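You operate a simulated robot arm through the tools that you are given. There is no shell and no other tool. Be economical: measure what you need, move in short steps, check, and stop when the job is done.

You are at the controls of a simulated robot arm. One attempt, no reset.

JOB
Put things in order on the top of the long table. At the end: the teal compression sack stands where the purple jar (marked "SEA") stood; the purple jar stands on top of the yellow book; the blue tube stands on top of the clear water glass; the white bottle is on the silver tin (marked "SOAP"); whatever was shut is shut again. Leave all else as you found it, and nothing knocked over.

It is judged by the outcome, as a careful person would: the job done as asked, and still so three seconds after it is handed in. It fails if anything else is knocked over, pushed out of place, dropped, spilled or broken.

ROBOT AND FRAMES
A 7-joint arm with a two-finger parallel gripper, fixed in place. Base frame: the origin is at the foot of the arm, x ahead of it, y to its left, z up; the work surface is at about z = 0. Readings come in cm, degrees, newtons and seconds.
With the tool pointing down near the work surface it reaches from about 24 to 62 cm from the base axis. Its first joint turns from -66.0 to 66.0 degrees. Payload 2.6 kg.
Tool frame: the origin (TCP) lies between the finger pads and is the grasp point; the fingertips stand 3 cm ahead of it; z points along the fingers, y is the line along which they close. Largest opening 9.4 cm; finger width 2.8, thickness 1; the body of the gripper, 5 by 9.6 cm, starts 5.5 cm behind the TCP.
Orientation is that of the tool frame in the base frame, as a unit quaternion [x, y, z, w]. With the fingers straight down and closing along the base's y, the tool's x points along the base's -x, its y along +y and its z along -z.

CONTROLS
- The arm moves only by the tool jog_arm. Its arguments are lists of equal length, an entry for each row: "grip": the opening in per cent of the stroke, from 0 (shut) to 100 (fully open); "xyz": the shift along the tool's x, y, z in units of 300 mm (1.0 is 300 mm), a list of three; "rotation": the turn, a rotation vector about the tool's x, y, z in units of 180 degrees (1.0 is 180 degrees), a list of three. In form: {"grip": [grip, ...], "xyz": [[dx, dy, dz], ...], "rotation": [[ax, ay, az], ...]}. A call has 1 to 12 rows; each row is the pose to reach, as a shift and turn from the pose commanded when the call began, along the tool's axes at that moment. A call with a number of a shift or a turn outside -1 to 1 is refused whole. Each row takes 0.2 s and may step no farther than 5 cm and 8.6 degrees from the row before; otherwise, or with a gripper value out of range, the whole call is refused. A pose out of reach is approached as far as the arm can. The call stops where the force on the tool passes 40 N (or 10 N more than at its start, if that is more) or the arm is blocked; 0.2 s more then pass. Each finger travels about 7.2 cm/s and halts on what it meets, pressing with about 42 N; the grip force reading is that of the motor and also rises with nothing between the fingers. The clock runs only during rows and for 0.2 s after the last one: add rows that repeat a pose to give the fingers time. The reply holds the time, the measured pose of the TCP, the force on the tool along the base axes, the opening and the grip force, in the units named above and with some noise.
- Cameras (640 x 400 px; columns grow to the right, rows downward): "scene" is fixed at [3.91, 43.65, 55.58]; the picture's right is [-0.75, -0.66, 0.00], its down [-0.42, 0.48, -0.77] and it looks along [0.51, -0.58, -0.64] (base axes); focal length 249 px, centre (320, 200). "wrist" rides on the gripper at [-3.7, 0, -5.8] in the tool frame; the picture's right is [0.00, -1.00, 0.00], its down [0.97, 0.00, -0.24] and it looks along [0.24, 0.00, 0.97] (tool axes); focal length 218 px, centre (320, 200).
- capture(camera): a new picture of that camera. The clock stands still meanwhile.
- measure_at(camera, pixels): for up to 12 pixels [column, row] of the newest picture of that camera ("zoom" is the newest enlarged one), the place [x, y, z] in the base frame of the surface seen there, good to about 0.3 cm. The clock stands still meanwhile.
- enlarge(camera, box): a new picture of the part [left, top, right, bottom] of that camera's present view, enlarged. The clock stands still meanwhile.
- job_done(): hands the job in; it is judged then, once.

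Go step by step. Measure first, check grasps and placings, and put right what went wrong. The budget is 80 turns and 38 pictures, counting those below and the enlarged ones. Unless the task says otherwise, let go and move clear before handing in, and close with one line.

The tools are called after "Emit:" as name(argument=value, ...) on one line, values as JSON. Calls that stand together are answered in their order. jog_arm: Moves the arm, as the interface text tells. Its arguments: {"type":"object","properties":{"grip":{"type":"array","items":{"type":"number"}},"xyz":{"type":"array","items":{"type":"array","items":{"type":"number"}}},"rotation":{"type":"array","items":{"type":"array","items":{"type":"number"}}}},"required":["grip","xyz","rotation"]} The other tools are called the same way: capture (camera) takes a picture; measure_at (camera, pixels) gives the place of the surface under pixels of a picture; enlarge (camera, box) takes an enlarged picture of a part of a camera's view; job_done () hands the job in.

At the start:

```text
time_s: 0.0
tool_pos: [23.52, 18.0, 34.71]
orientation: [0.0, 1.0, 0.0, 0.0]
force: [0.4, 0.0, -0.1]
finger_gap: 9.39
finger_force: 0.0
```

scene: 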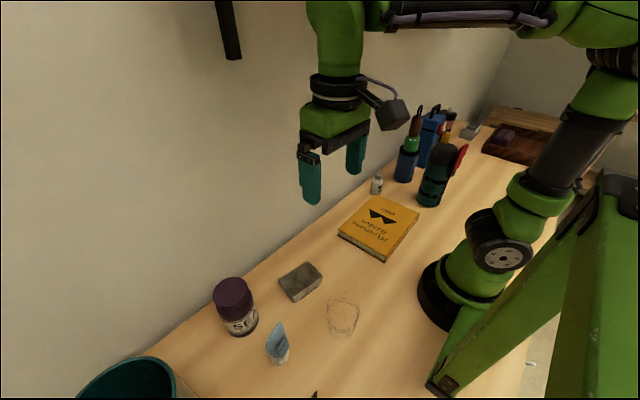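
wrist: 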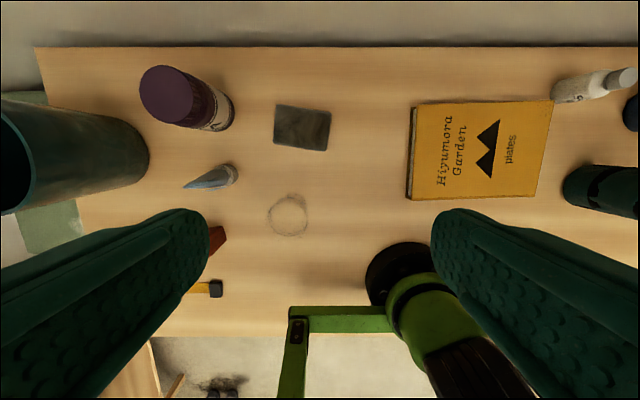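

The pictures show the purple jar (235,305), tin (300,281), tube (278,345), a faint glass (342,315), book (380,225), white bottle (376,184), and a teal thing (437,175). I will enlarge both areas.

Emit:
enlarge(camera="scene", box=[340, 90, 580, 240])

Emit:
enlarge(camera="scene", box=[180, 240, 404, 380])

Emit:
measure_at(camera="scene", pixels=[[233, 290], [240, 325], [300, 278], [278, 330], [280, 358], [342, 303], [342, 330], [378, 225], [376, 178], [377, 190], [440, 150], [432, 195]])

Emit:
measure_at(camera="wrist", pixels=[[165, 95], [275, 105], [331, 110], [328, 152], [274, 145], [288, 215], [410, 195], [415, 108], [552, 102], [537, 197], [228, 175], [195, 185]])

```text
2.67 times, centred on (460, 165) of scene
```

zoom: 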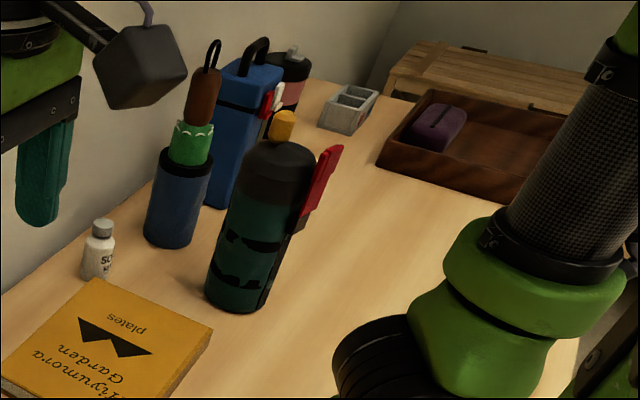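

```text
2.86 times, centred on (292, 310) of scene
```

zoom: 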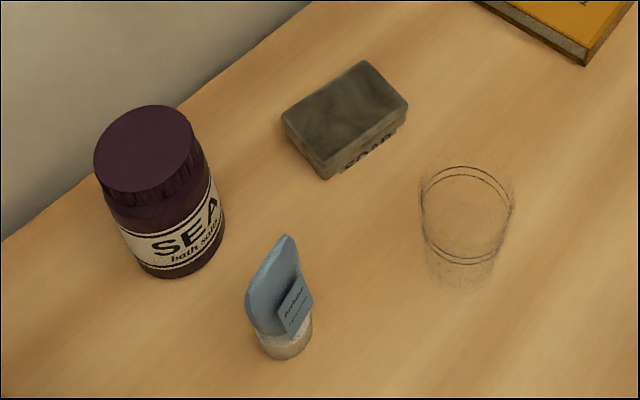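

```text
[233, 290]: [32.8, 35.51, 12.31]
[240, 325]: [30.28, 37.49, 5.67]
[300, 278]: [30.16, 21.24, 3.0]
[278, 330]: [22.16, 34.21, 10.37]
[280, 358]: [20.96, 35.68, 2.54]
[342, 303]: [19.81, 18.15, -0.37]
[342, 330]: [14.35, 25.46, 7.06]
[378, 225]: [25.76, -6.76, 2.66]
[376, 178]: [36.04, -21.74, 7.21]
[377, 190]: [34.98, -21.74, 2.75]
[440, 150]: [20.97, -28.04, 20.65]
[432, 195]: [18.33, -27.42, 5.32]
```

```text
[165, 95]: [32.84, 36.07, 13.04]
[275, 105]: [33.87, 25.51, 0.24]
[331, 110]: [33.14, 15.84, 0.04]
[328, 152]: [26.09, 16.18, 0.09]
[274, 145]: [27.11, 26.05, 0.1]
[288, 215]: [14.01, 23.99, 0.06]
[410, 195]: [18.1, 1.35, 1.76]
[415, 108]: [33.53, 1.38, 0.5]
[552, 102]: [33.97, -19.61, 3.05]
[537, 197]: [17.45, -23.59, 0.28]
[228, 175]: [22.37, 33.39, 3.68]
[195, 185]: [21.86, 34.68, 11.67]
```

The teal object at (437,175) seems to be the sack, about 20 cm tall and crowded by other things. I move the wrist over to that side, staying high, to look.

Emit:
jog_arm(grip=[100, 100, 100, 100, 100, 100, 100], xyz=[[0, -0.15, 0], [0, -0.3, 0], [0, -0.45, 0], [0, -0.6, 0], [0, -0.75, 0], [0, -0.9, 0], [0, -1.0, 0]], rotation=[[0, 0, 0], [0, 0, 0], [0, 0, 0], [0, 0, 0], [0, 0, 0], [0, 0, 0], [0, 0, 0]])

Emit:
capture(camera="wrist")

Emit:
capture(camera="scene")

```text
time_s: 1.6
tool_pos: [23.3, -11.82, 34.7]
orientation: [0.0, 1.0, 0.0, -0.001]
force: [1.0, -0.1, 0.3]
finger_gap: 9.41
finger_force: 0.0
```

```text
33 pictures are left
```

wrist: 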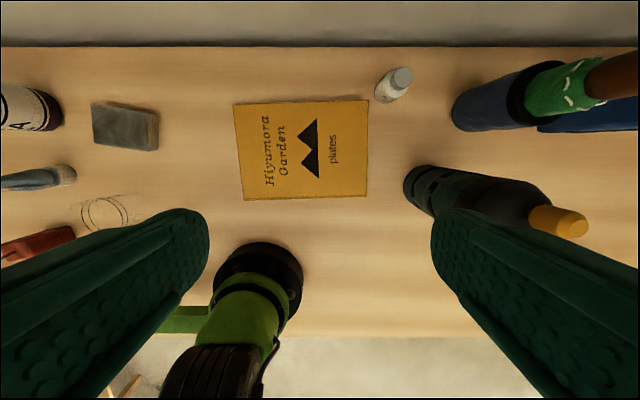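

```text
32 pictures are left
```

scene: 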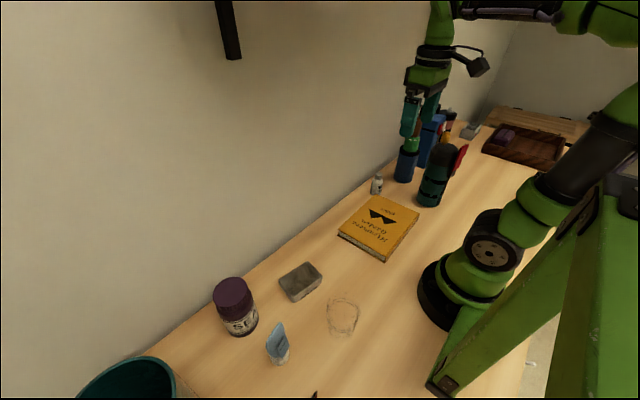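

The sack has a dark top and a yellow toggle (560,222); I need to see it from above with its neighbours. I move on toward y = -28 and pull back a little.

Emit:
jog_arm(grip=[100, 100, 100, 100], xyz=[[0, -0.15, -0.05], [0, -0.3, -0.1], [0, -0.45, -0.15], [0, -0.55, -0.2]], rotation=[[0, 0, 0], [0, 0, 0], [0, 0, 0], [0, 0, 0]])

Emit:
capture(camera="wrist")

Emit:
enlarge(camera="scene", box=[380, 90, 540, 220])

```text
time_s: 2.6
tool_pos: [23.4, -28.35, 40.89]
orientation: [0.001, 1.0, 0.0, 0.0]
force: [0.6, -1.0, -0.2]
finger_gap: 9.4
finger_force: 0.1
```

```text
31 pictures are left
```

wrist: 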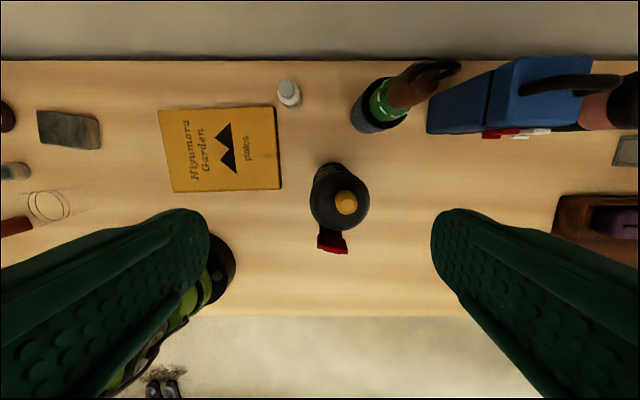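

```text
3.08 times, centred on (460, 155) of scene
```

zoom: 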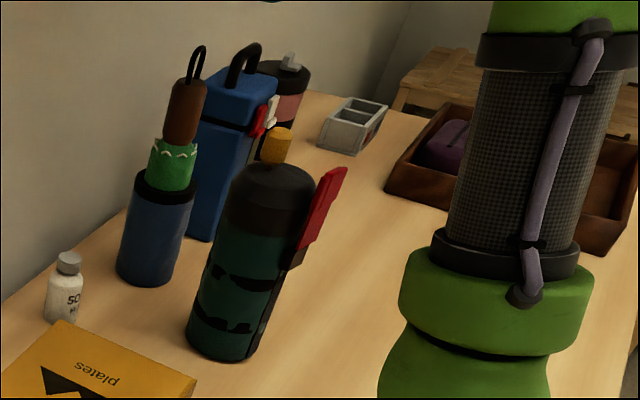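

From above (338,205) the sack stands alone with a red tab toward the robot (333,240). I measure it.

Emit:
measure_at(camera="wrist", pixels=[[346, 202], [318, 195], [325, 215], [362, 190], [366, 210], [335, 220], [322, 170], [331, 240], [320, 248], [345, 250], [289, 87], [375, 112]])

Emit:
measure_at(camera="zoom", pixels=[[275, 140], [270, 180], [240, 240], [200, 260], [275, 260], [230, 320], [190, 335], [248, 350], [330, 180], [305, 250], [290, 262], [262, 340]])

```text
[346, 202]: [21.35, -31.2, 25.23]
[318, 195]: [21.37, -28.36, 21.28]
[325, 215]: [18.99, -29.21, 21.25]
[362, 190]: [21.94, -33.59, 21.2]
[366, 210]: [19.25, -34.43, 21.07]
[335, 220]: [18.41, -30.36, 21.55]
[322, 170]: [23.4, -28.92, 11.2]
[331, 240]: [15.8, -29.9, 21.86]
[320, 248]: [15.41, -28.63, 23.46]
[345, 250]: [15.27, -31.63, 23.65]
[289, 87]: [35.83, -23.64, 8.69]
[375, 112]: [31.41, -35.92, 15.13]
```

```text
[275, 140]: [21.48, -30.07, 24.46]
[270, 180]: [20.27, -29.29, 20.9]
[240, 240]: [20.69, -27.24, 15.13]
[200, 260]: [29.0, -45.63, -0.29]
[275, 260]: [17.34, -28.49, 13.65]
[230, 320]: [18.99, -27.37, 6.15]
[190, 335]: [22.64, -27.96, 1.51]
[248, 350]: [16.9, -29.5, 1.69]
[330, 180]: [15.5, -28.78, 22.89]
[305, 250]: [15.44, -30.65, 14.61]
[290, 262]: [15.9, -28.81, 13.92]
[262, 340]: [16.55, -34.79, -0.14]
```

The sack axis is near (20.6, -31.2), about 7.5 wide, with its top at 22 and toggle at 25. I now go look at the left side from above.

Emit:
jog_arm(grip=[100, 100, 100, 100, 100, 100], xyz=[[0, 0.16, 0], [0, 0.32, 0], [0, 0.48, 0], [0, 0.64, 0], [0, 0.8, 0], [0, 0.95, 0]], rotation=[[0, 0, 0], [0, 0, 0], [0, 0, 0], [0, 0, 0], [0, 0, 0], [0, 0, 0]])

Emit:
jog_arm(grip=[100, 100, 100, 100, 100, 100], xyz=[[0, 0.16, 0], [0, 0.32, 0], [0, 0.48, 0], [0, 0.64, 0], [0, 0.8, 0], [0, 0.95, 0]], rotation=[[0, 0, 0], [0, 0, 0], [0, 0, 0], [0, 0, 0], [0, 0, 0], [0, 0, 0]])

Emit:
capture(camera="wrist")

```text
time_s: 4.0
tool_pos: [23.39, 0.07, 40.83]
orientation: [0.001, 1.0, 0.0, 0.0]
force: [0.8, -0.9, -0.1]
finger_gap: 9.39
finger_force: 0.1
```

```text
time_s: 5.4
tool_pos: [23.61, 28.45, 40.92]
orientation: [0.001, 1.0, 0.0, 0.0]
force: [0.1, -0.7, 0.5]
finger_gap: 9.4
finger_force: 0.0
```

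```text
29 pictures are left
```

wrist: 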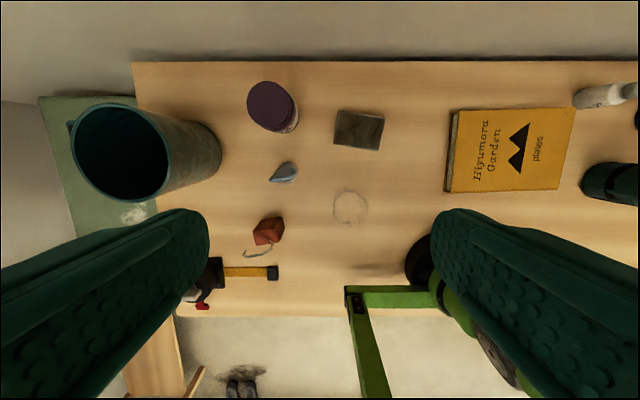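

The left area is in view: jar (272,107), tin (359,130), tube (285,172), glass (350,207). I enlarge and measure.

Emit:
enlarge(camera="wrist", box=[235, 70, 395, 240])

Emit:
measure_at(camera="wrist", pixels=[[270, 84], [248, 104], [293, 104], [268, 131], [297, 122], [339, 112], [383, 118], [377, 148], [335, 145], [458, 112], [570, 112], [452, 190]])

Emit:
measure_at(camera="wrist", pixels=[[350, 190], [350, 222], [333, 206], [367, 206], [350, 207], [274, 180], [283, 170], [295, 165], [291, 176], [557, 188], [450, 152], [273, 108]])

```text
2.35 times, centred on (315, 155) of wrist
```

zoom: 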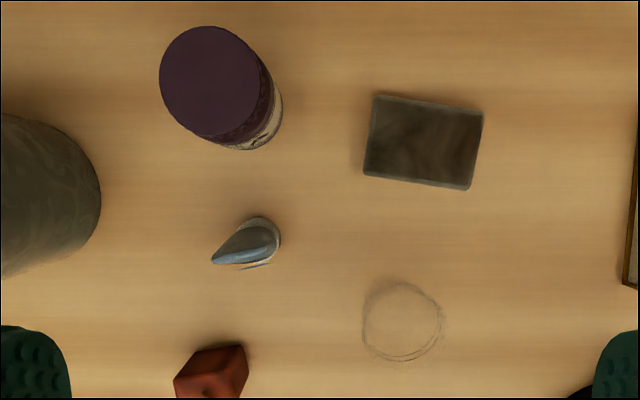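

```text
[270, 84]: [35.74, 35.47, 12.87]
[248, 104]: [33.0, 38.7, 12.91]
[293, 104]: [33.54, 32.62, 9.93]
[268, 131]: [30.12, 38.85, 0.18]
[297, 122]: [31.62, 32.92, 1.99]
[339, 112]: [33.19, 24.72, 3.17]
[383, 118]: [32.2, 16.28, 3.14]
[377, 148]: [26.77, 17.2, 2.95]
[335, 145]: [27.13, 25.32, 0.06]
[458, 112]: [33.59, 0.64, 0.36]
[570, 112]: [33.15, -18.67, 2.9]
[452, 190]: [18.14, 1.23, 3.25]
```

```text
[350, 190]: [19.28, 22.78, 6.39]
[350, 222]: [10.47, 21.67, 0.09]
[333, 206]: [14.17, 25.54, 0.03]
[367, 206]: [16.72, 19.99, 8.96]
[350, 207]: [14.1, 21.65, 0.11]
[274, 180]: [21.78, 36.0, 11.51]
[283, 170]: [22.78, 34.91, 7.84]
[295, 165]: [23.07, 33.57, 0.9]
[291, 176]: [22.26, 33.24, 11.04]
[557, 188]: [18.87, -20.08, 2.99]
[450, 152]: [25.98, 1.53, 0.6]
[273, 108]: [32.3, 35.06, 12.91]
```

The glass's orientation matters (rim up or base up), so I enlarge it in both cameras.

Emit:
enlarge(camera="scene", box=[310, 280, 374, 350])

Emit:
enlarge(camera="scene", box=[200, 260, 330, 380])

```text
5.71 times, centred on (342, 315) of scene
```

zoom: 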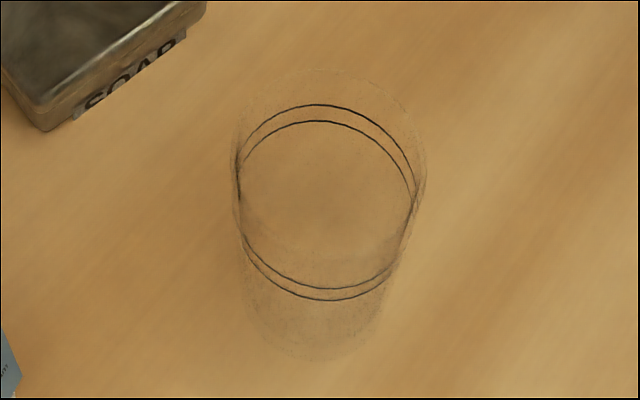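

```text
3.33 times, centred on (265, 320) of scene
```

zoom: 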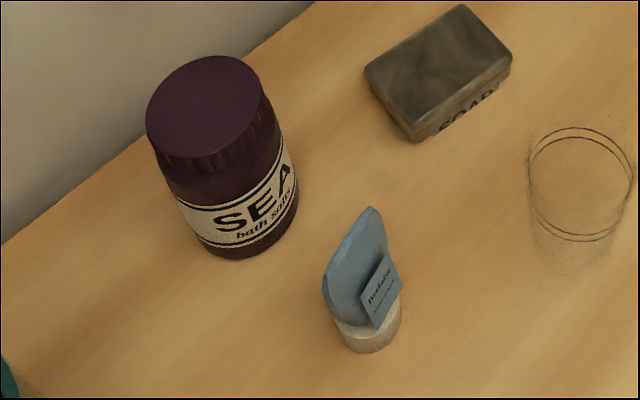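

The double ring may be a rim or a band on the glass, with fainter outlines above (343,293) and below (342,342). I measure points on it.

Emit:
measure_at(camera="scene", pixels=[[341.7, 298], [344.7, 332], [343, 293], [342, 341], [327.5, 310], [358.7, 315], [344, 330], [341, 301], [342, 336], [329, 330], [342, 345], [356, 328]])

Emit:
measure_at(camera="wrist", pixels=[[345, 189], [340, 193], [336, 200], [335, 212], [340, 218], [345, 221], [356, 220], [362, 216], [366, 210], [366, 202], [362, 196], [356, 191]])

```text
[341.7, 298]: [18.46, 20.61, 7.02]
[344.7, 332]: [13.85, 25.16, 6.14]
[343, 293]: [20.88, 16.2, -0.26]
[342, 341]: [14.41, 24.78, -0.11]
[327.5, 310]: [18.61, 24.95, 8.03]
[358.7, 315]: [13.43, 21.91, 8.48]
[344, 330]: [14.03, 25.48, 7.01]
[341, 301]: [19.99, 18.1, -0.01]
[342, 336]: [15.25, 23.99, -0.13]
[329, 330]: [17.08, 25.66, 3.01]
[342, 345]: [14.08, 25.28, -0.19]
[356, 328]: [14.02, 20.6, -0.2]
```

```text
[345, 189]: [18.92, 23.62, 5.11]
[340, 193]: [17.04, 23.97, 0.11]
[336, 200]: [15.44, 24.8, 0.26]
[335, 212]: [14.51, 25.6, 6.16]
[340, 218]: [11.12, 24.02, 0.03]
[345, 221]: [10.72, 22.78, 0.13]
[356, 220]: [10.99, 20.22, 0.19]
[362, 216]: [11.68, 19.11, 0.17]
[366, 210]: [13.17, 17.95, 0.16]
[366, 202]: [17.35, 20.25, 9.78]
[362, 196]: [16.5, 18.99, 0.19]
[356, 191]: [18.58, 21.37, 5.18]
```

Readings suggest glass walls up to z ≈ 9–10 around (16.1, 22.9) with a ring at z ≈ 6–7. I need a side view to know whether the top is open, so I tilt the wrist camera toward it.

Emit:
jog_arm(grip=[100, 100, 100, 100, 100, 100, 100], xyz=[[-0.02, -0.03, 0.12], [-0.04, -0.05, 0.24], [-0.06, -0.08, 0.36], [-0.08, -0.1, 0.48], [-0.1, -0.13, 0.6], [-0.13, -0.16, 0.72], [-0.15, -0.18, 0.83]], rotation=[[0, 0.036, 0], [0, 0.072, 0], [0, 0.108, 0], [0, 0.144, 0], [0, 0.18, 0], [0, 0.215, 0], [0, 0.25, 0]])

Emit:
capture(camera="wrist")

```text
time_s: 7.0
tool_pos: [27.62, 23.35, 16.84]
orientation: [-0.007, 0.929, 0.004, -0.371]
force: [0.7, 0.1, 0.0]
finger_gap: 9.39
finger_force: 0.0
```

```text
25 pictures are left
```

wrist: 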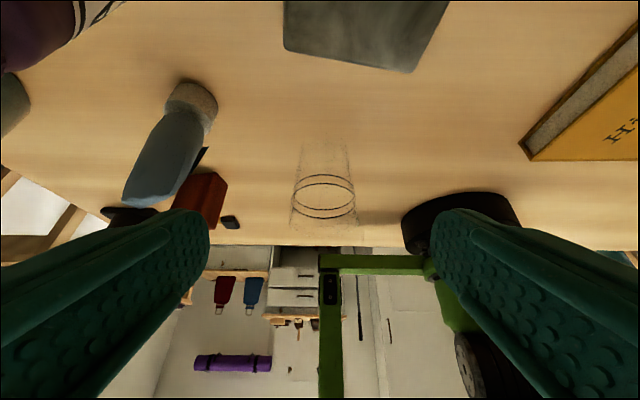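

The glass appears inverted in this view, with its foot at row 140 and top at row 228. I enlarge it.

Emit:
enlarge(camera="wrist", box=[270, 120, 380, 245])

Emit:
measure_at(camera="wrist", pixels=[[292, 205], [355, 205], [322, 176], [322, 215], [291, 222], [357, 222], [322, 226], [187, 90], [195, 115], [150, 180], [170, 103], [216, 103]])

```text
3.20 times, centred on (325, 182) of wrist
```

zoom: 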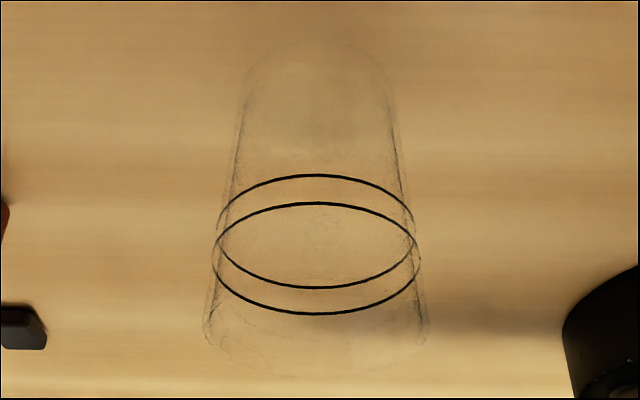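

```text
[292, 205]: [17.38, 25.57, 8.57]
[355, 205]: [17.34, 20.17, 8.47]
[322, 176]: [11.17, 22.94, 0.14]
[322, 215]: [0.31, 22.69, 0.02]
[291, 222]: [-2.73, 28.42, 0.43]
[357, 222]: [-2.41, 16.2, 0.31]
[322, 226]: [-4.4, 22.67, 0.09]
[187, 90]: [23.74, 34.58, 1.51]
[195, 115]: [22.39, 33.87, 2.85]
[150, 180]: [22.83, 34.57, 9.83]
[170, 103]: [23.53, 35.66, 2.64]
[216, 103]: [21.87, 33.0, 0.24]
```

The two rings are painted bands; the glass is about 9.3 tall at (16.1, 22.9), slightly wider at the top. I start with the jar (centre about 33.1, 35.9): straighten up and rise above it.

Emit:
jog_arm(grip=[100, 100, 100, 100, 100, 100, 100, 100], xyz=[[0.094, 0, -0.094], [0.188, 0, -0.188], [0.165, 0.08, -0.21], [0.142, 0.16, -0.236], [0.118, 0.24, -0.26], [0.095, 0.32, -0.283], [0.071, 0.43, -0.306], [0.071, 0.43, -0.306]], rotation=[[0, -0.042, 0], [0, -0.084, 0], [0, -0.126, 0], [0, -0.168, 0], [0, -0.21, 0], [0, -0.25, 0], [0, -0.25, 0], [0, -0.25, 0]])

Emit:
capture(camera="wrist")

```text
time_s: 8.8
tool_pos: [33.17, 35.94, 23.73]
orientation: [0.0, 1.0, 0.0, 0.001]
force: [-0.2, -0.4, 0.6]
finger_gap: 9.42
finger_force: 0.0
```

```text
23 pictures are left
```

wrist: 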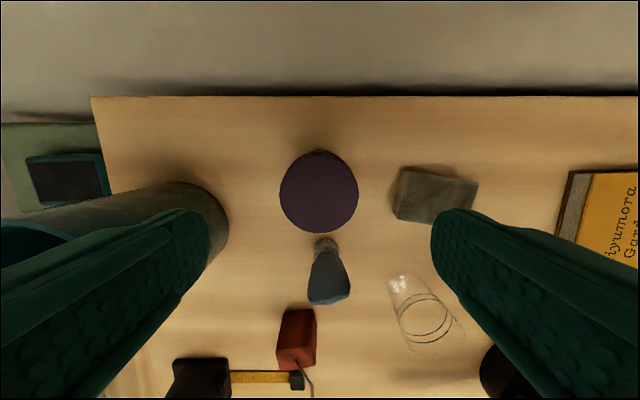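

The lid is centred at (319,192), giving jar centre ≈ (33.4, 35.95), 6.2 wide. Before descending I check the clearance to the bin on the left (225,230).

Emit:
measure_at(camera="wrist", pixels=[[220, 215], [226, 235], [205, 190], [180, 195], [319, 192], [285, 192], [354, 192], [320, 238], [328, 245], [328, 290]])

```text
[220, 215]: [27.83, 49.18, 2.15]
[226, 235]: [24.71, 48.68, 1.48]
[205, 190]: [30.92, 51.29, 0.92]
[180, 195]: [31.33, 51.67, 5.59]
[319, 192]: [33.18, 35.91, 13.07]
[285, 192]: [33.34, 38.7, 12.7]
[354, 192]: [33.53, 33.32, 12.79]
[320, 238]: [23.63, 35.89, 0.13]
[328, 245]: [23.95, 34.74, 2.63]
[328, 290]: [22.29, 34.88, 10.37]
```

The bin's foot is at y ≈ 48.5, well clear of the finger at 41.7. I descend on the jar and close.

Emit:
jog_arm(grip=[100, 100, 100, 100, 100, 100, 50, 50, 40, 40], xyz=[[-0.008, 0, 0.12], [-0.008, 0, 0.24], [-0.008, 0, 0.36], [-0.008, 0, 0.45], [-0.008, 0, 0.523], [-0.008, 0, 0.523], [-0.008, 0, 0.523], [-0.008, 0, 0.523], [-0.008, 0, 0.523], [-0.008, 0, 0.523]], rotation=[[0, 0, 0], [0, 0, 0], [0, 0, 0], [0, 0, 0], [0, 0, 0], [0, 0, 0], [0, 0, 0], [0, 0, 0], [0, 0, 0], [0, 0, 0]])

```text
time_s: 11.0
tool_pos: [33.38, 35.91, 8.17]
orientation: [-0.001, 1.0, 0.0, 0.0]
force: [0.4, 2.1, -0.4]
finger_gap: 6.96
finger_force: 42.4
```

The jar is held (gap 6.96, 42 N). I lift 10 cm and carry it toward the book at about z 18.

Emit:
jog_arm(grip=[40, 40, 40, 40, 40, 40, 40, 40, 40, 40], xyz=[[0, 0, -0.06], [0, 0, -0.15], [0, 0, -0.25], [0, 0, -0.333], [0.02, -0.14, -0.333], [0.04, -0.28, -0.333], [0.06, -0.43, -0.333], [0.08, -0.58, -0.333], [0.11, -0.73, -0.333], [0.13, -0.88, -0.333]], rotation=[[0, 0, 0], [0, 0, 0], [0, 0, 0], [0, 0, 0], [0, 0, 0], [0, 0, 0], [0, 0, 0], [0, 0, 0], [0, 0, 0], [0, 0, 0]])

Emit:
capture(camera="wrist")

```text
time_s: 13.2
tool_pos: [29.23, 9.74, 18.09]
orientation: [-0.001, 1.0, 0.0, -0.001]
force: [0.1, 0.6, -2.6]
finger_gap: 6.95
finger_force: 41.9
```

```text
22 pictures are left
```

wrist: 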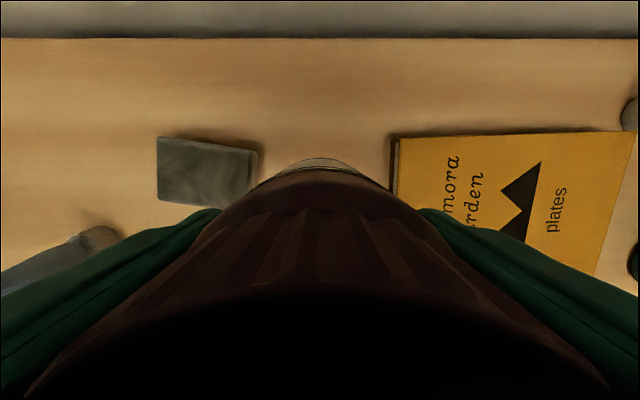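

The jar is carried steadily. On to (26, -9) and down to just over the book (TCP ≈ 11.6).

Emit:
jog_arm(grip=[40, 40, 40, 40, 40, 40, 40, 40, 40, 40], xyz=[[0.025, -0.14, 0], [0.05, -0.28, 0], [0.075, -0.42, 0], [0.095, -0.56, 0], [0.108, -0.627, 0], [0.108, -0.627, 0], [0.108, -0.627, 0.08], [0.108, -0.627, 0.15], [0.108, -0.627, 0.215], [0.108, -0.627, 0.215]], rotation=[[0, 0, 0], [0, 0, 0], [0, 0, 0], [0, 0, 0], [0, 0, 0], [0, 0, 0], [0, 0, 0], [0, 0, 0], [0, 0, 0], [0, 0, 0]])

Emit:
capture(camera="scene")

```text
time_s: 15.4
tool_pos: [26.15, -9.37, 11.6]
orientation: [0.0, 1.0, 0.0, 0.0]
force: [0.4, 0.6, -2.0]
finger_gap: 6.92
finger_force: 41.8
```

```text
21 pictures are left
```

scene: 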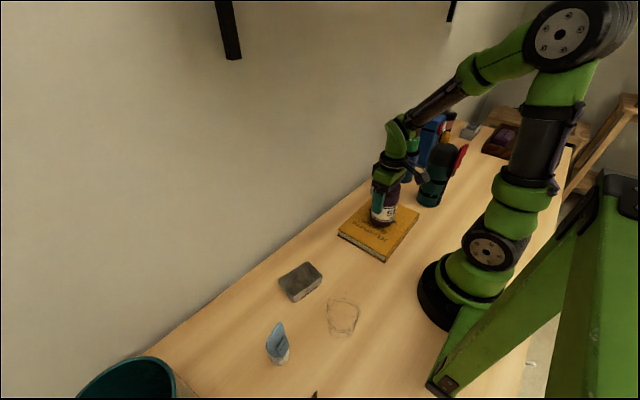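

The jar hangs over the middle of the book. I lower it gently to feel contact.

Emit:
jog_arm(grip=[40, 40, 40, 40], xyz=[[0, 0, 0.005], [0, 0, 0.01], [0, 0, 0.014], [0, 0, 0.016]], rotation=[[0, 0, 0], [0, 0, 0], [0, 0, 0], [0, 0, 0]])

```text
time_s: 16.4
tool_pos: [26.02, -9.25, 11.22]
orientation: [0.0, 1.0, 0.0, 0.001]
force: [-0.2, 0.3, -3.3]
finger_gap: 6.93
finger_force: 42.1
```

Emit:
jog_arm(grip=[40, 40, 40, 40], xyz=[[0, 0, 0.003], [0, 0, 0.006], [0, 0, 0.008], [0, 0, 0.008]], rotation=[[0, 0, 0], [0, 0, 0], [0, 0, 0], [0, 0, 0]])

```text
time_s: 17.4
tool_pos: [25.99, -9.1, 10.95]
orientation: [0.0, 1.0, 0.0, 0.0]
force: [-1.1, 0.1, -0.8]
finger_gap: 6.93
finger_force: 42.3
```

The load reading is easing, so contact is beginning; a touch lower.

Emit:
jog_arm(grip=[40, 40, 40], xyz=[[0, 0, 0.003], [0, 0, 0.005], [0, 0, 0.005]], rotation=[[0, 0, 0], [0, 0, 0], [0, 0, 0]])

```text
time_s: 18.1
tool_pos: [26.05, -9.24, 10.93]
orientation: [0.002, 1.0, 0.001, 0.001]
force: [-2.0, 2.2, 5.3]
finger_gap: 6.9
finger_force: 41.5
stopped in row 3: the force on the tool passed its limit (the readings are from after the stop); the commanded pose is now the measured one
```

Contact is firm (force up, z stalled at 10.93). I release slowly and rise.

Emit:
jog_arm(grip=[78, 85, 100, 100, 100, 100, 100, 100, 100], xyz=[[0, 0, 0], [0, 0, 0], [0, 0, 0], [0, 0, 0], [0, 0, -0.1], [0, 0, -0.25], [0, 0, -0.4], [0, 0, -0.56], [0, 0, -0.7]], rotation=[[0, 0, 0], [0, 0, 0], [0, 0, 0], [0, 0, 0], [0, 0, 0], [0, 0, 0], [0, 0, 0], [0, 0, 0], [0, 0, 0]])

Emit:
capture(camera="wrist")

```text
time_s: 20.1
tool_pos: [26.2, -9.31, 32.12]
orientation: [0.001, 1.0, 0.0, 0.002]
force: [-0.9, 0.4, -0.4]
finger_gap: 9.38
finger_force: 0.1
```

```text
20 pictures are left
```

wrist: 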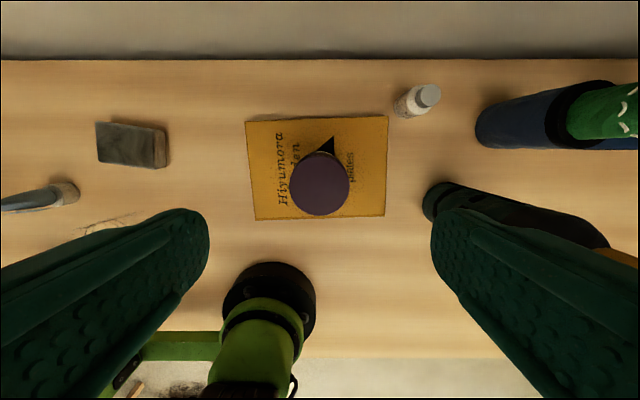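

The jar stands on the book. Next the sack: I move above it at z ≈ 34 and check the alignment.

Emit:
jog_arm(grip=[100, 100, 100, 100, 100, 100], xyz=[[0.035, -0.14, -0.05], [0.07, -0.28, -0.05], [0.105, -0.43, -0.05], [0.14, -0.58, -0.05], [0.175, -0.725, -0.05], [0.175, -0.725, -0.05]], rotation=[[0, 0, 0], [0, 0, 0], [0, 0, 0], [0, 0, 0], [0, 0, 0], [0, 0, 0]])

Emit:
capture(camera="wrist")

```text
time_s: 21.5
tool_pos: [20.76, -31.28, 33.51]
orientation: [0.001, 1.0, 0.001, 0.001]
force: [-0.9, 0.5, 0.7]
finger_gap: 9.4
finger_force: 0.0
```

```text
19 pictures are left
```

wrist: 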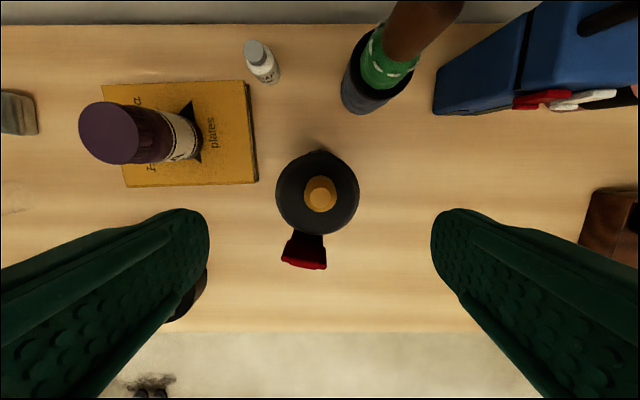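

The sack is nearly centred (dome at 317,192; tab toward the robot, clear of the fingers). I descend to z ≈ 20.8 and close.

Emit:
jog_arm(grip=[100, 100, 100, 100, 100, 100, 100, 70, 60, 50, 50], xyz=[[0, 0.004, 0.1], [0, 0.004, 0.2], [0, 0.004, 0.28], [0, 0.004, 0.34], [0, 0.004, 0.39], [0, 0.004, 0.425], [0, 0.004, 0.425], [0, 0.004, 0.425], [0, 0.004, 0.425], [0, 0.004, 0.425], [0, 0.004, 0.425]], rotation=[[0, 0, 0], [0, 0, 0], [0, 0, 0], [0, 0, 0], [0, 0, 0], [0, 0, 0], [0, 0, 0], [0, 0, 0], [0, 0, 0], [0, 0, 0], [0, 0, 0]])

```text
time_s: 23.9
tool_pos: [20.68, -30.96, 20.76]
orientation: [0.001, 1.0, 0.001, 0.001]
force: [0.2, -0.5, 0.1]
finger_gap: 7.67
finger_force: 42.5
```

Grasped at 7.67 cm. I lift it 4 cm and look.

Emit:
jog_arm(grip=[50, 50, 50, 50, 50], xyz=[[0, 0, -0.02], [0, 0, -0.05], [0, 0, -0.09], [0, 0, -0.133], [0, 0, -0.133]], rotation=[[0, 0, 0], [0, 0, 0], [0, 0, 0], [0, 0, 0], [0, 0, 0]])

Emit:
enlarge(camera="scene", box=[340, 90, 540, 230])

```text
time_s: 25.1
tool_pos: [20.74, -30.97, 24.63]
orientation: [0.001, 1.0, 0.001, 0.0]
force: [-0.1, -0.5, -3.3]
finger_gap: 7.68
finger_force: 41.9
```

```text
2.86 times, centred on (440, 160) of scene
```

zoom: 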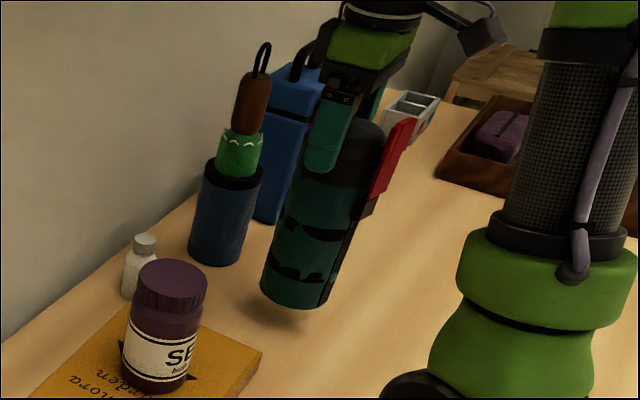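

The whole sack comes up straight. I lift to z ≈ 40 and carry it high over the jar.

Emit:
jog_arm(grip=[50, 50, 50, 50, 50, 50, 50, 50, 50, 50, 50], xyz=[[0, 0, -0.12], [0, 0, -0.25], [0, 0, -0.38], [0, 0, -0.513], [0, 0, -0.513], [-0.03, 0.14, -0.513], [-0.06, 0.28, -0.513], [-0.09, 0.42, -0.513], [-0.117, 0.56, -0.513], [-0.117, 0.7, -0.513], [-0.117, 0.83, -0.513]], rotation=[[0, 0, 0], [0, 0, 0], [0, 0, 0], [0, 0, 0], [0, 0, 0], [0, 0, 0], [0, 0, 0], [0, 0, 0], [0, 0, 0], [0, 0, 0], [0, 0, 0]])

```text
time_s: 27.5
tool_pos: [24.32, -6.14, 40.09]
orientation: [0.003, 1.0, 0.0, 0.002]
force: [0.3, 0.5, -2.5]
finger_gap: 7.69
finger_force: 41.7
```

Still holding. I continue toward the jar's old place.

Emit:
jog_arm(grip=[50, 50, 50, 50, 50, 50, 50], xyz=[[-0.02, 0.14, 0], [-0.05, 0.28, 0], [-0.08, 0.42, 0.02], [-0.11, 0.56, 0.05], [-0.14, 0.7, 0.08], [-0.18, 0.84, 0.1], [-0.22, 0.97, 0.12]], rotation=[[0, 0, 0], [0, 0, 0], [0, 0, 0], [0, 0, 0], [0, 0, 0], [0, 0, 0], [0, 0, 0]])

```text
time_s: 29.2
tool_pos: [27.59, 23.05, 41.71]
orientation: [-0.012, 0.997, 0.026, 0.068]
force: [-0.7, -0.9, -2.8]
finger_gap: 7.7
finger_force: 42.2
stopped in row 7: the arm was blocked; the commanded pose is now the measured one
```

The arm was blocked at (27.6, 23.1, 41.7) with a tilt of about 8°. I look before doing anything else.

Emit:
capture(camera="scene")

Emit:
capture(camera="wrist")

```text
17 pictures are left
```

scene: 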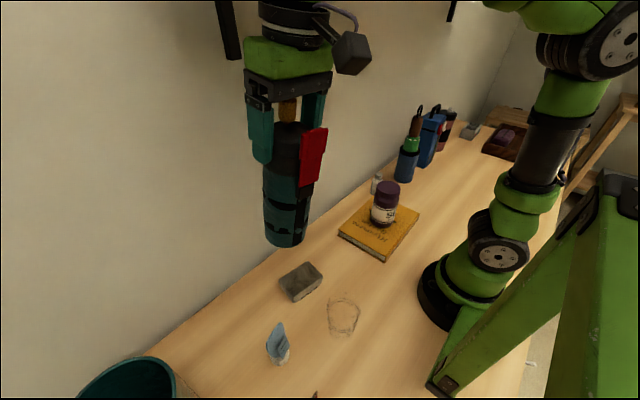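

```text
16 pictures are left
```

wrist: 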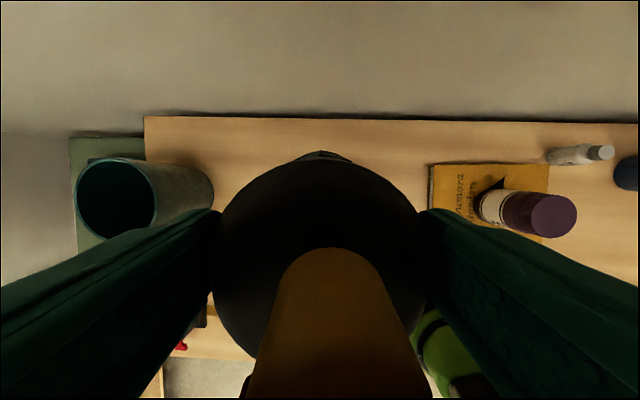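

I check where the hanging black bars are relative to the arm, in case the forearm met one.

Emit:
measure_at(camera="scene", pixels=[[228, 50], [220, 10], [452, 12], [290, 15], [350, 55], [285, 150], [280, 235], [580, 50], [400, 30], [315, 150], [288, 110], [560, 20]])

```text
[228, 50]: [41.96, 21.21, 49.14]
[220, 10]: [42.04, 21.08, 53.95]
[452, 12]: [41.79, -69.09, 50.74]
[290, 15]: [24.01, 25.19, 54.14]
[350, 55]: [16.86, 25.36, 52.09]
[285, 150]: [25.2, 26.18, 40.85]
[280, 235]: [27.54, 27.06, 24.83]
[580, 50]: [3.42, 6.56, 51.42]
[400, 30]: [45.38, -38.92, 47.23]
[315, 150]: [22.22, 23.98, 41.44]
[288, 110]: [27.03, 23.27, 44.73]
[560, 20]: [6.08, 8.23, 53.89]
```

A shelf on that wall bracket (42, 21, above z 49) likely blocks the upper hand at this height. I back off toward the robot, straighten the tool and lower to z ≈ 30, where I can pass beneath.

Emit:
jog_arm(grip=[50, 50, 50, 50, 50, 50, 50, 50], xyz=[[0.047, -0.11, -0.012], [0.094, -0.22, -0.023], [0.141, -0.33, -0.035], [0.155, -0.335, 0.065], [0.168, -0.34, 0.165], [0.182, -0.345, 0.265], [0.196, -0.35, 0.365], [0.196, -0.35, 0.365]], rotation=[[0.0055, 0.0144, 0.0025], [0.011, 0.0289, 0.005], [0.0166, 0.0433, 0.0076], [0.0166, 0.0433, 0.0076], [0.0166, 0.0433, 0.0076], [0.0166, 0.0433, 0.0076], [0.0166, 0.0433, 0.0076], [0.0166, 0.0433, 0.0076]])

Emit:
capture(camera="scene")

```text
time_s: 31.0
tool_pos: [23.72, 13.05, 29.41]
orientation: [0.001, 1.0, -0.001, -0.001]
force: [0.6, -0.4, -2.4]
finger_gap: 7.67
finger_force: 42.0
```

```text
15 pictures are left
```

scene: 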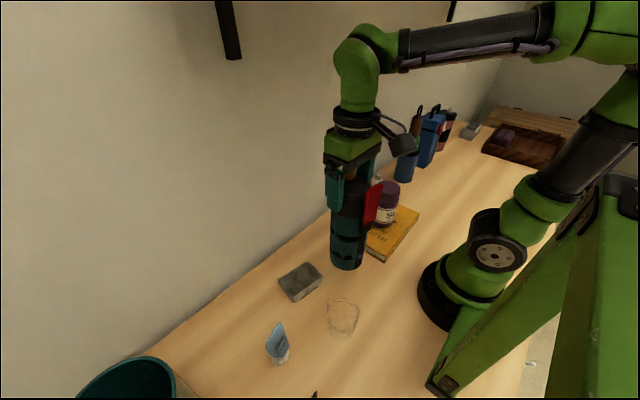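

Upright again and low enough. I move to the jar's old place at (33.4, 35.95), keeping wide of the tube.

Emit:
jog_arm(grip=[50, 50, 50, 50, 50, 50, 50, 50], xyz=[[-0.1, 0.09, 0.03], [-0.2, 0.19, 0.03], [-0.27, 0.31, 0.03], [-0.3, 0.44, 0.03], [-0.323, 0.57, 0.03], [-0.323, 0.7, 0.03], [-0.323, 0.763, 0.03], [-0.323, 0.763, 0.03]], rotation=[[0, 0, 0], [0, 0, 0], [0, 0, 0], [0, 0, 0], [0, 0, 0], [0, 0, 0], [0, 0, 0], [0, 0, 0]])

```text
time_s: 32.8
tool_pos: [33.39, 35.86, 28.53]
orientation: [0.0, 1.0, -0.001, -0.001]
force: [0.4, -0.2, -2.4]
finger_gap: 7.69
finger_force: 41.8
```

On target. I lower it to about 0.5 cm above the table.

Emit:
jog_arm(grip=[50, 50, 50, 50, 50, 50, 50], xyz=[[0, 0.003, 0.1], [0, 0.003, 0.17], [0, 0.003, 0.22], [0, 0.003, 0.244], [0, 0.003, 0.25], [0, 0.003, 0.254], [0, 0.003, 0.256]], rotation=[[0, 0, 0], [0, 0, 0], [0, 0, 0], [0, 0, 0], [0, 0, 0], [0, 0, 0], [0, 0, 0]])

```text
time_s: 34.4
tool_pos: [33.42, 36.0, 20.77]
orientation: [0.0, 1.0, -0.001, 0.0]
force: [0.1, -0.3, -2.1]
finger_gap: 7.68
finger_force: 41.7
```

Emit:
jog_arm(grip=[50, 50, 50, 50], xyz=[[0, 0, 0.003], [0, 0, 0.006], [0, 0, 0.009], [0, 0, 0.009]], rotation=[[0, 0, 0], [0, 0, 0], [0, 0, 0], [0, 0, 0]])

```text
time_s: 35.4
tool_pos: [33.42, 35.89, 20.65]
orientation: [0.0, 1.0, -0.001, -0.001]
force: [-0.6, -0.9, 0.0]
finger_gap: 7.68
finger_force: 42.2
```

The load has gone to zero with z stalled near 20.65, so the sack stands on the table. I release and rise.

Emit:
jog_arm(grip=[86, 92, 100, 100, 100, 100, 100, 100], xyz=[[0, 0, 0], [0, 0, 0], [0, 0, 0], [0, 0, 0], [0, 0, -0.1], [0, 0, -0.2], [0, 0, -0.32], [0, 0, -0.4]], rotation=[[0, 0, 0], [0, 0, 0], [0, 0, 0], [0, 0, 0], [0, 0, 0], [0, 0, 0], [0, 0, 0], [0, 0, 0]])

Emit:
capture(camera="scene")

```text
time_s: 37.2
tool_pos: [33.47, 35.91, 32.56]
orientation: [0.0, 1.0, -0.001, -0.001]
force: [-0.2, -0.4, 0.8]
finger_gap: 9.39
finger_force: 0.0
```

```text
14 pictures are left
```

scene: 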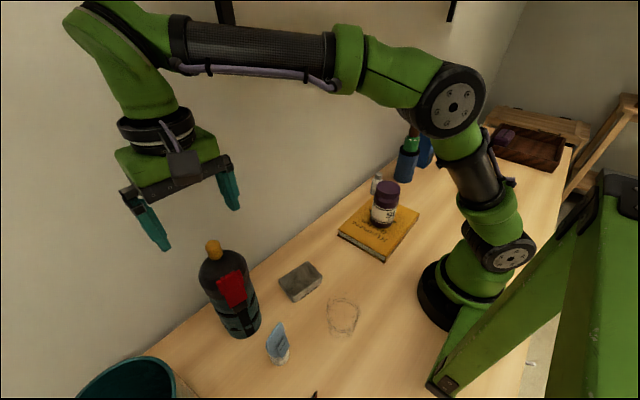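

The sack stands where the jar stood and the jar is on the book. Next the tube at about (22.2, 34.7): I move over it at height and take a picture.

Emit:
jog_arm(grip=[100, 100, 100, 100, 100, 100], xyz=[[0.12, -0.01, 0], [0.25, -0.03, 0], [0.376, -0.04, 0], [0.376, -0.04, 0.13], [0.376, -0.04, 0.25], [0.376, -0.04, 0.25]], rotation=[[0, 0, 0], [0, 0, 0], [0, 0, 0], [0, 0, 0], [0, 0, 0], [0, 0, 0]])

Emit:
capture(camera="wrist")

```text
time_s: 38.6
tool_pos: [22.04, 34.62, 24.99]
orientation: [0.002, 1.0, 0.0, -0.001]
force: [0.8, -0.7, 0.6]
finger_gap: 9.42
finger_force: 0.1
```

```text
13 pictures are left
```

wrist: 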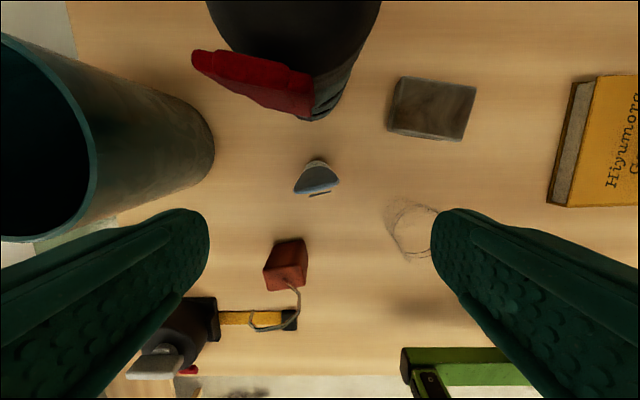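

The tube top is at (316,182); I measure it along with the sack tab and the bin rim for clearance.

Emit:
measure_at(camera="wrist", pixels=[[297, 190], [318, 192], [337, 182], [316, 175], [316, 162], [327, 193], [250, 90], [305, 95], [205, 65], [92, 140], [150, 150], [95, 185]])

Emit:
enlarge(camera="wrist", box=[276, 145, 356, 205])

```text
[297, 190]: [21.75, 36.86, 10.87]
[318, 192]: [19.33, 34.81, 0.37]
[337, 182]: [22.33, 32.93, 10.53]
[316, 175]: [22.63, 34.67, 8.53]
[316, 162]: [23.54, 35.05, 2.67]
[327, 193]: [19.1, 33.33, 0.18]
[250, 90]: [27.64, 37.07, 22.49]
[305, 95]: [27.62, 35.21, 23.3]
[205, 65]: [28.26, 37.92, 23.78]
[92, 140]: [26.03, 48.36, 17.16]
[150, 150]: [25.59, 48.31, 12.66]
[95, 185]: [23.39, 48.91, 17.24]
```

```text
6.67 times, centred on (316, 175) of wrist
```

zoom: 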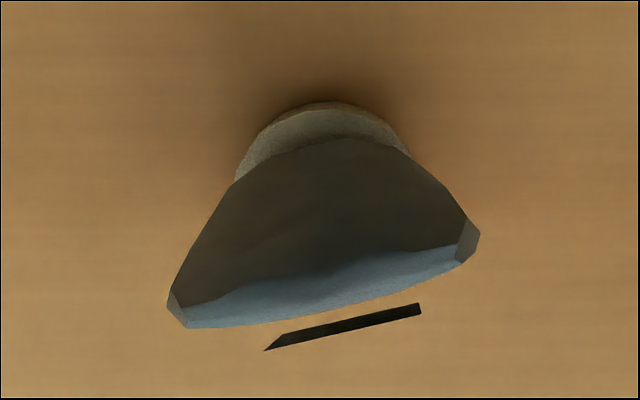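

The tube's seal runs from (21.75, 36.9) to (22.3, 32.9), i.e. turned about 8° from y; bin and tab are clear. I turn the gripper to match, descend to z ≈ 8.3 and close.

Emit:
jog_arm(grip=[100, 100, 100, 100, 100, 100, 75, 55, 40, 30, 30], xyz=[[0.007, 0.009, 0.12], [0.007, 0.009, 0.25], [0.007, 0.009, 0.37], [0.007, 0.009, 0.47], [0.007, 0.009, 0.556], [0.007, 0.009, 0.556], [0.007, 0.009, 0.556], [0.007, 0.009, 0.556], [0.007, 0.009, 0.556], [0.007, 0.009, 0.556], [0.007, 0.009, 0.556]], rotation=[[0, 0, -0.0467], [0, 0, -0.0467], [0, 0, -0.0467], [0, 0, -0.0467], [0, 0, -0.0467], [0, 0, -0.0467], [0, 0, -0.0467], [0, 0, -0.0467], [0, 0, -0.0467], [0, 0, -0.0467], [0, 0, -0.0467]])

```text
time_s: 41.0
tool_pos: [21.88, 35.04, 8.49]
orientation: [-0.072, 0.997, -0.001, -0.001]
force: [-0.3, 0.0, -0.1]
finger_gap: 5.46
finger_force: 41.8
```

Gripped at 5.46 cm. I lift it 14 cm and check how it hangs.

Emit:
jog_arm(grip=[30, 30, 30, 30, 30, 30], xyz=[[0, 0, -0.03], [0, 0, -0.12], [0, 0, -0.24], [0, 0, -0.36], [0, 0, -0.467], [0, 0, -0.467]], rotation=[[0, 0, 0], [0, 0, 0], [0, 0, 0], [0, 0, 0], [0, 0, 0], [0, 0, 0]])

Emit:
enlarge(camera="scene", box=[180, 150, 420, 350])

```text
time_s: 42.4
tool_pos: [21.92, 34.78, 22.54]
orientation: [-0.072, 0.997, -0.001, -0.001]
force: [0.1, 0.0, -0.9]
finger_gap: 5.44
finger_force: 41.8
```

```text
2.00 times, centred on (300, 250) of scene
```

zoom: 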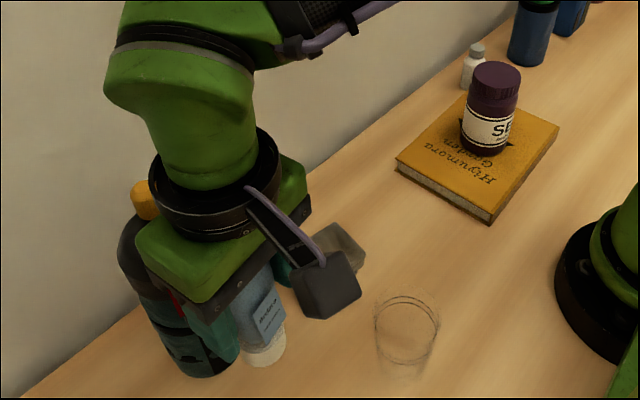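

The tube hangs upright, cap down. I carry it over the glass (16.1, 23.0), staying well above its rim.

Emit:
jog_arm(grip=[30, 30, 30, 30, 30, 30], xyz=[[0.06, -0.09, 0], [0.12, -0.18, 0], [0.18, -0.27, 0], [0.245, -0.361, 0], [0.245, -0.361, 0], [0.245, -0.361, 0]], rotation=[[0, 0, 0], [0, 0, 0], [0, 0, 0], [0, 0, 0], [0, 0, 0], [0, 0, 0]])

Emit:
enlarge(camera="scene", box=[220, 200, 420, 360])

```text
time_s: 43.8
tool_pos: [16.26, 23.07, 22.3]
orientation: [-0.072, 0.997, -0.001, 0.0]
force: [0.3, -1.1, -0.8]
finger_gap: 5.42
finger_force: 42.2
```

```text
2.50 times, centred on (320, 280) of scene
```

zoom: 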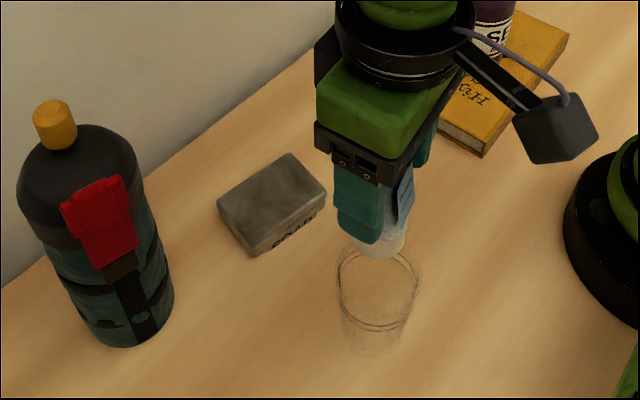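

The tube is over the glass. I lower it in small steps to find contact, expected near TCP z ≈ 17.8.

Emit:
jog_arm(grip=[30, 30, 30, 30, 30, 30, 30], xyz=[[0, 0, 0.05], [0, 0, 0.09], [0, 0, 0.12], [0, 0, 0.13], [0, 0, 0.135], [0, 0, 0.138], [0, 0, 0.138]], rotation=[[0, 0, 0], [0, 0, 0], [0, 0, 0], [0, 0, 0], [0, 0, 0], [0, 0, 0], [0, 0, 0]])

```text
time_s: 45.4
tool_pos: [16.19, 23.26, 18.35]
orientation: [-0.072, 0.997, -0.001, -0.001]
force: [-0.4, 0.3, -0.8]
finger_gap: 5.41
finger_force: 42.0
```

Emit:
jog_arm(grip=[30, 30, 30, 30, 30, 30, 30], xyz=[[0, -0.003, 0.005], [0, -0.005, 0.01], [0, -0.005, 0.015], [0, -0.005, 0.02], [0, -0.005, 0.025], [0, -0.005, 0.03], [0, -0.005, 0.03]], rotation=[[0, 0, 0], [0, 0, 0], [0, 0, 0], [0, 0, 0], [0, 0, 0], [0, 0, 0], [0, 0, 0]])

```text
time_s: 46.9
tool_pos: [16.38, 23.34, 17.7]
orientation: [-0.072, 0.997, 0.003, 0.003]
force: [-1.0, 0.3, 8.6]
finger_gap: 5.42
finger_force: 41.9
stopped in row 7: the force on the tool passed its limit (the readings are from after the stop); the commanded pose is now the measured one
```

Contact at z 17.7 puts the tube's foot at about 9.3, the height of the glass's top. I look closely before letting go.

Emit:
enlarge(camera="scene", box=[290, 240, 400, 350])

```text
3.64 times, centred on (345, 295) of scene
```

zoom: 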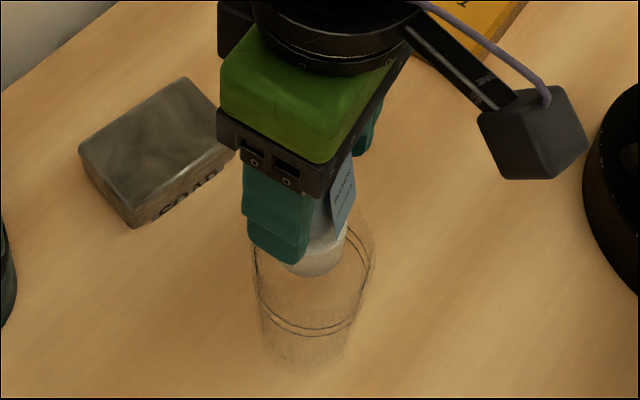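

The cap is centred on the glass and meets a solid top. I open the fingers only slightly and check that it stays.

Emit:
jog_arm(grip=[62, 66, 66, 66], xyz=[[0, 0, 0], [0, 0, 0], [0, 0, 0], [0, 0, 0]], rotation=[[0, 0, 0], [0, 0, 0], [0, 0, 0], [0, 0, 0]])

Emit:
enlarge(camera="scene", box=[290, 240, 400, 350])

```text
time_s: 47.9
tool_pos: [16.41, 23.23, 17.6]
orientation: [-0.073, 0.997, 0.001, 0.003]
force: [0.2, 0.5, 0.3]
finger_gap: 6.22
finger_force: 0.0
```

```text
3.64 times, centred on (345, 295) of scene
```

zoom: 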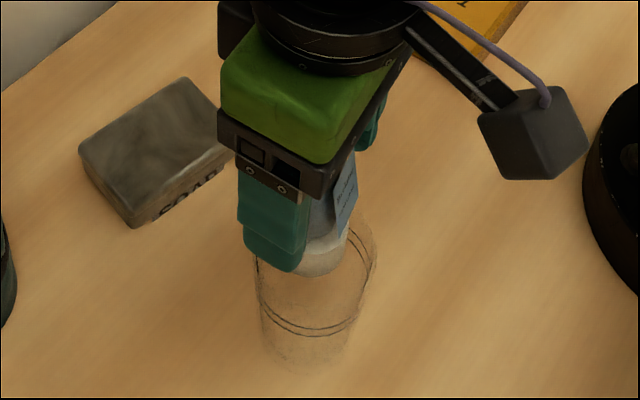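

With the fingers off, the tube stays standing on the glass. I open fully and rise straight up.

Emit:
jog_arm(grip=[80, 100, 100, 100, 100, 100, 100], xyz=[[0, 0, 0], [0, 0, 0], [0, 0, -0.08], [0, 0, -0.2], [0, 0, -0.33], [0, 0, -0.45], [0, 0, -0.45]], rotation=[[0, 0, 0], [0, 0, 0], [0, 0, 0], [0, 0, 0], [0, 0, 0], [0, 0, 0], [0, 0, 0]])

Emit:
capture(camera="scene")

```text
time_s: 49.5
tool_pos: [16.15, 23.36, 31.22]
orientation: [-0.073, 0.997, 0.002, 0.003]
force: [0.8, -0.6, 0.3]
finger_gap: 9.37
finger_force: 0.1
```

```text
7 pictures are left
```

scene: 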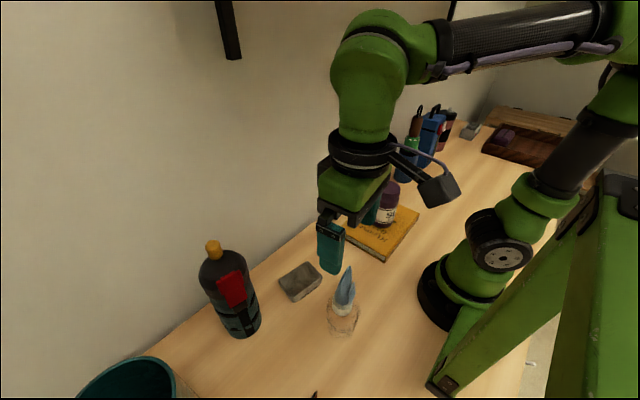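

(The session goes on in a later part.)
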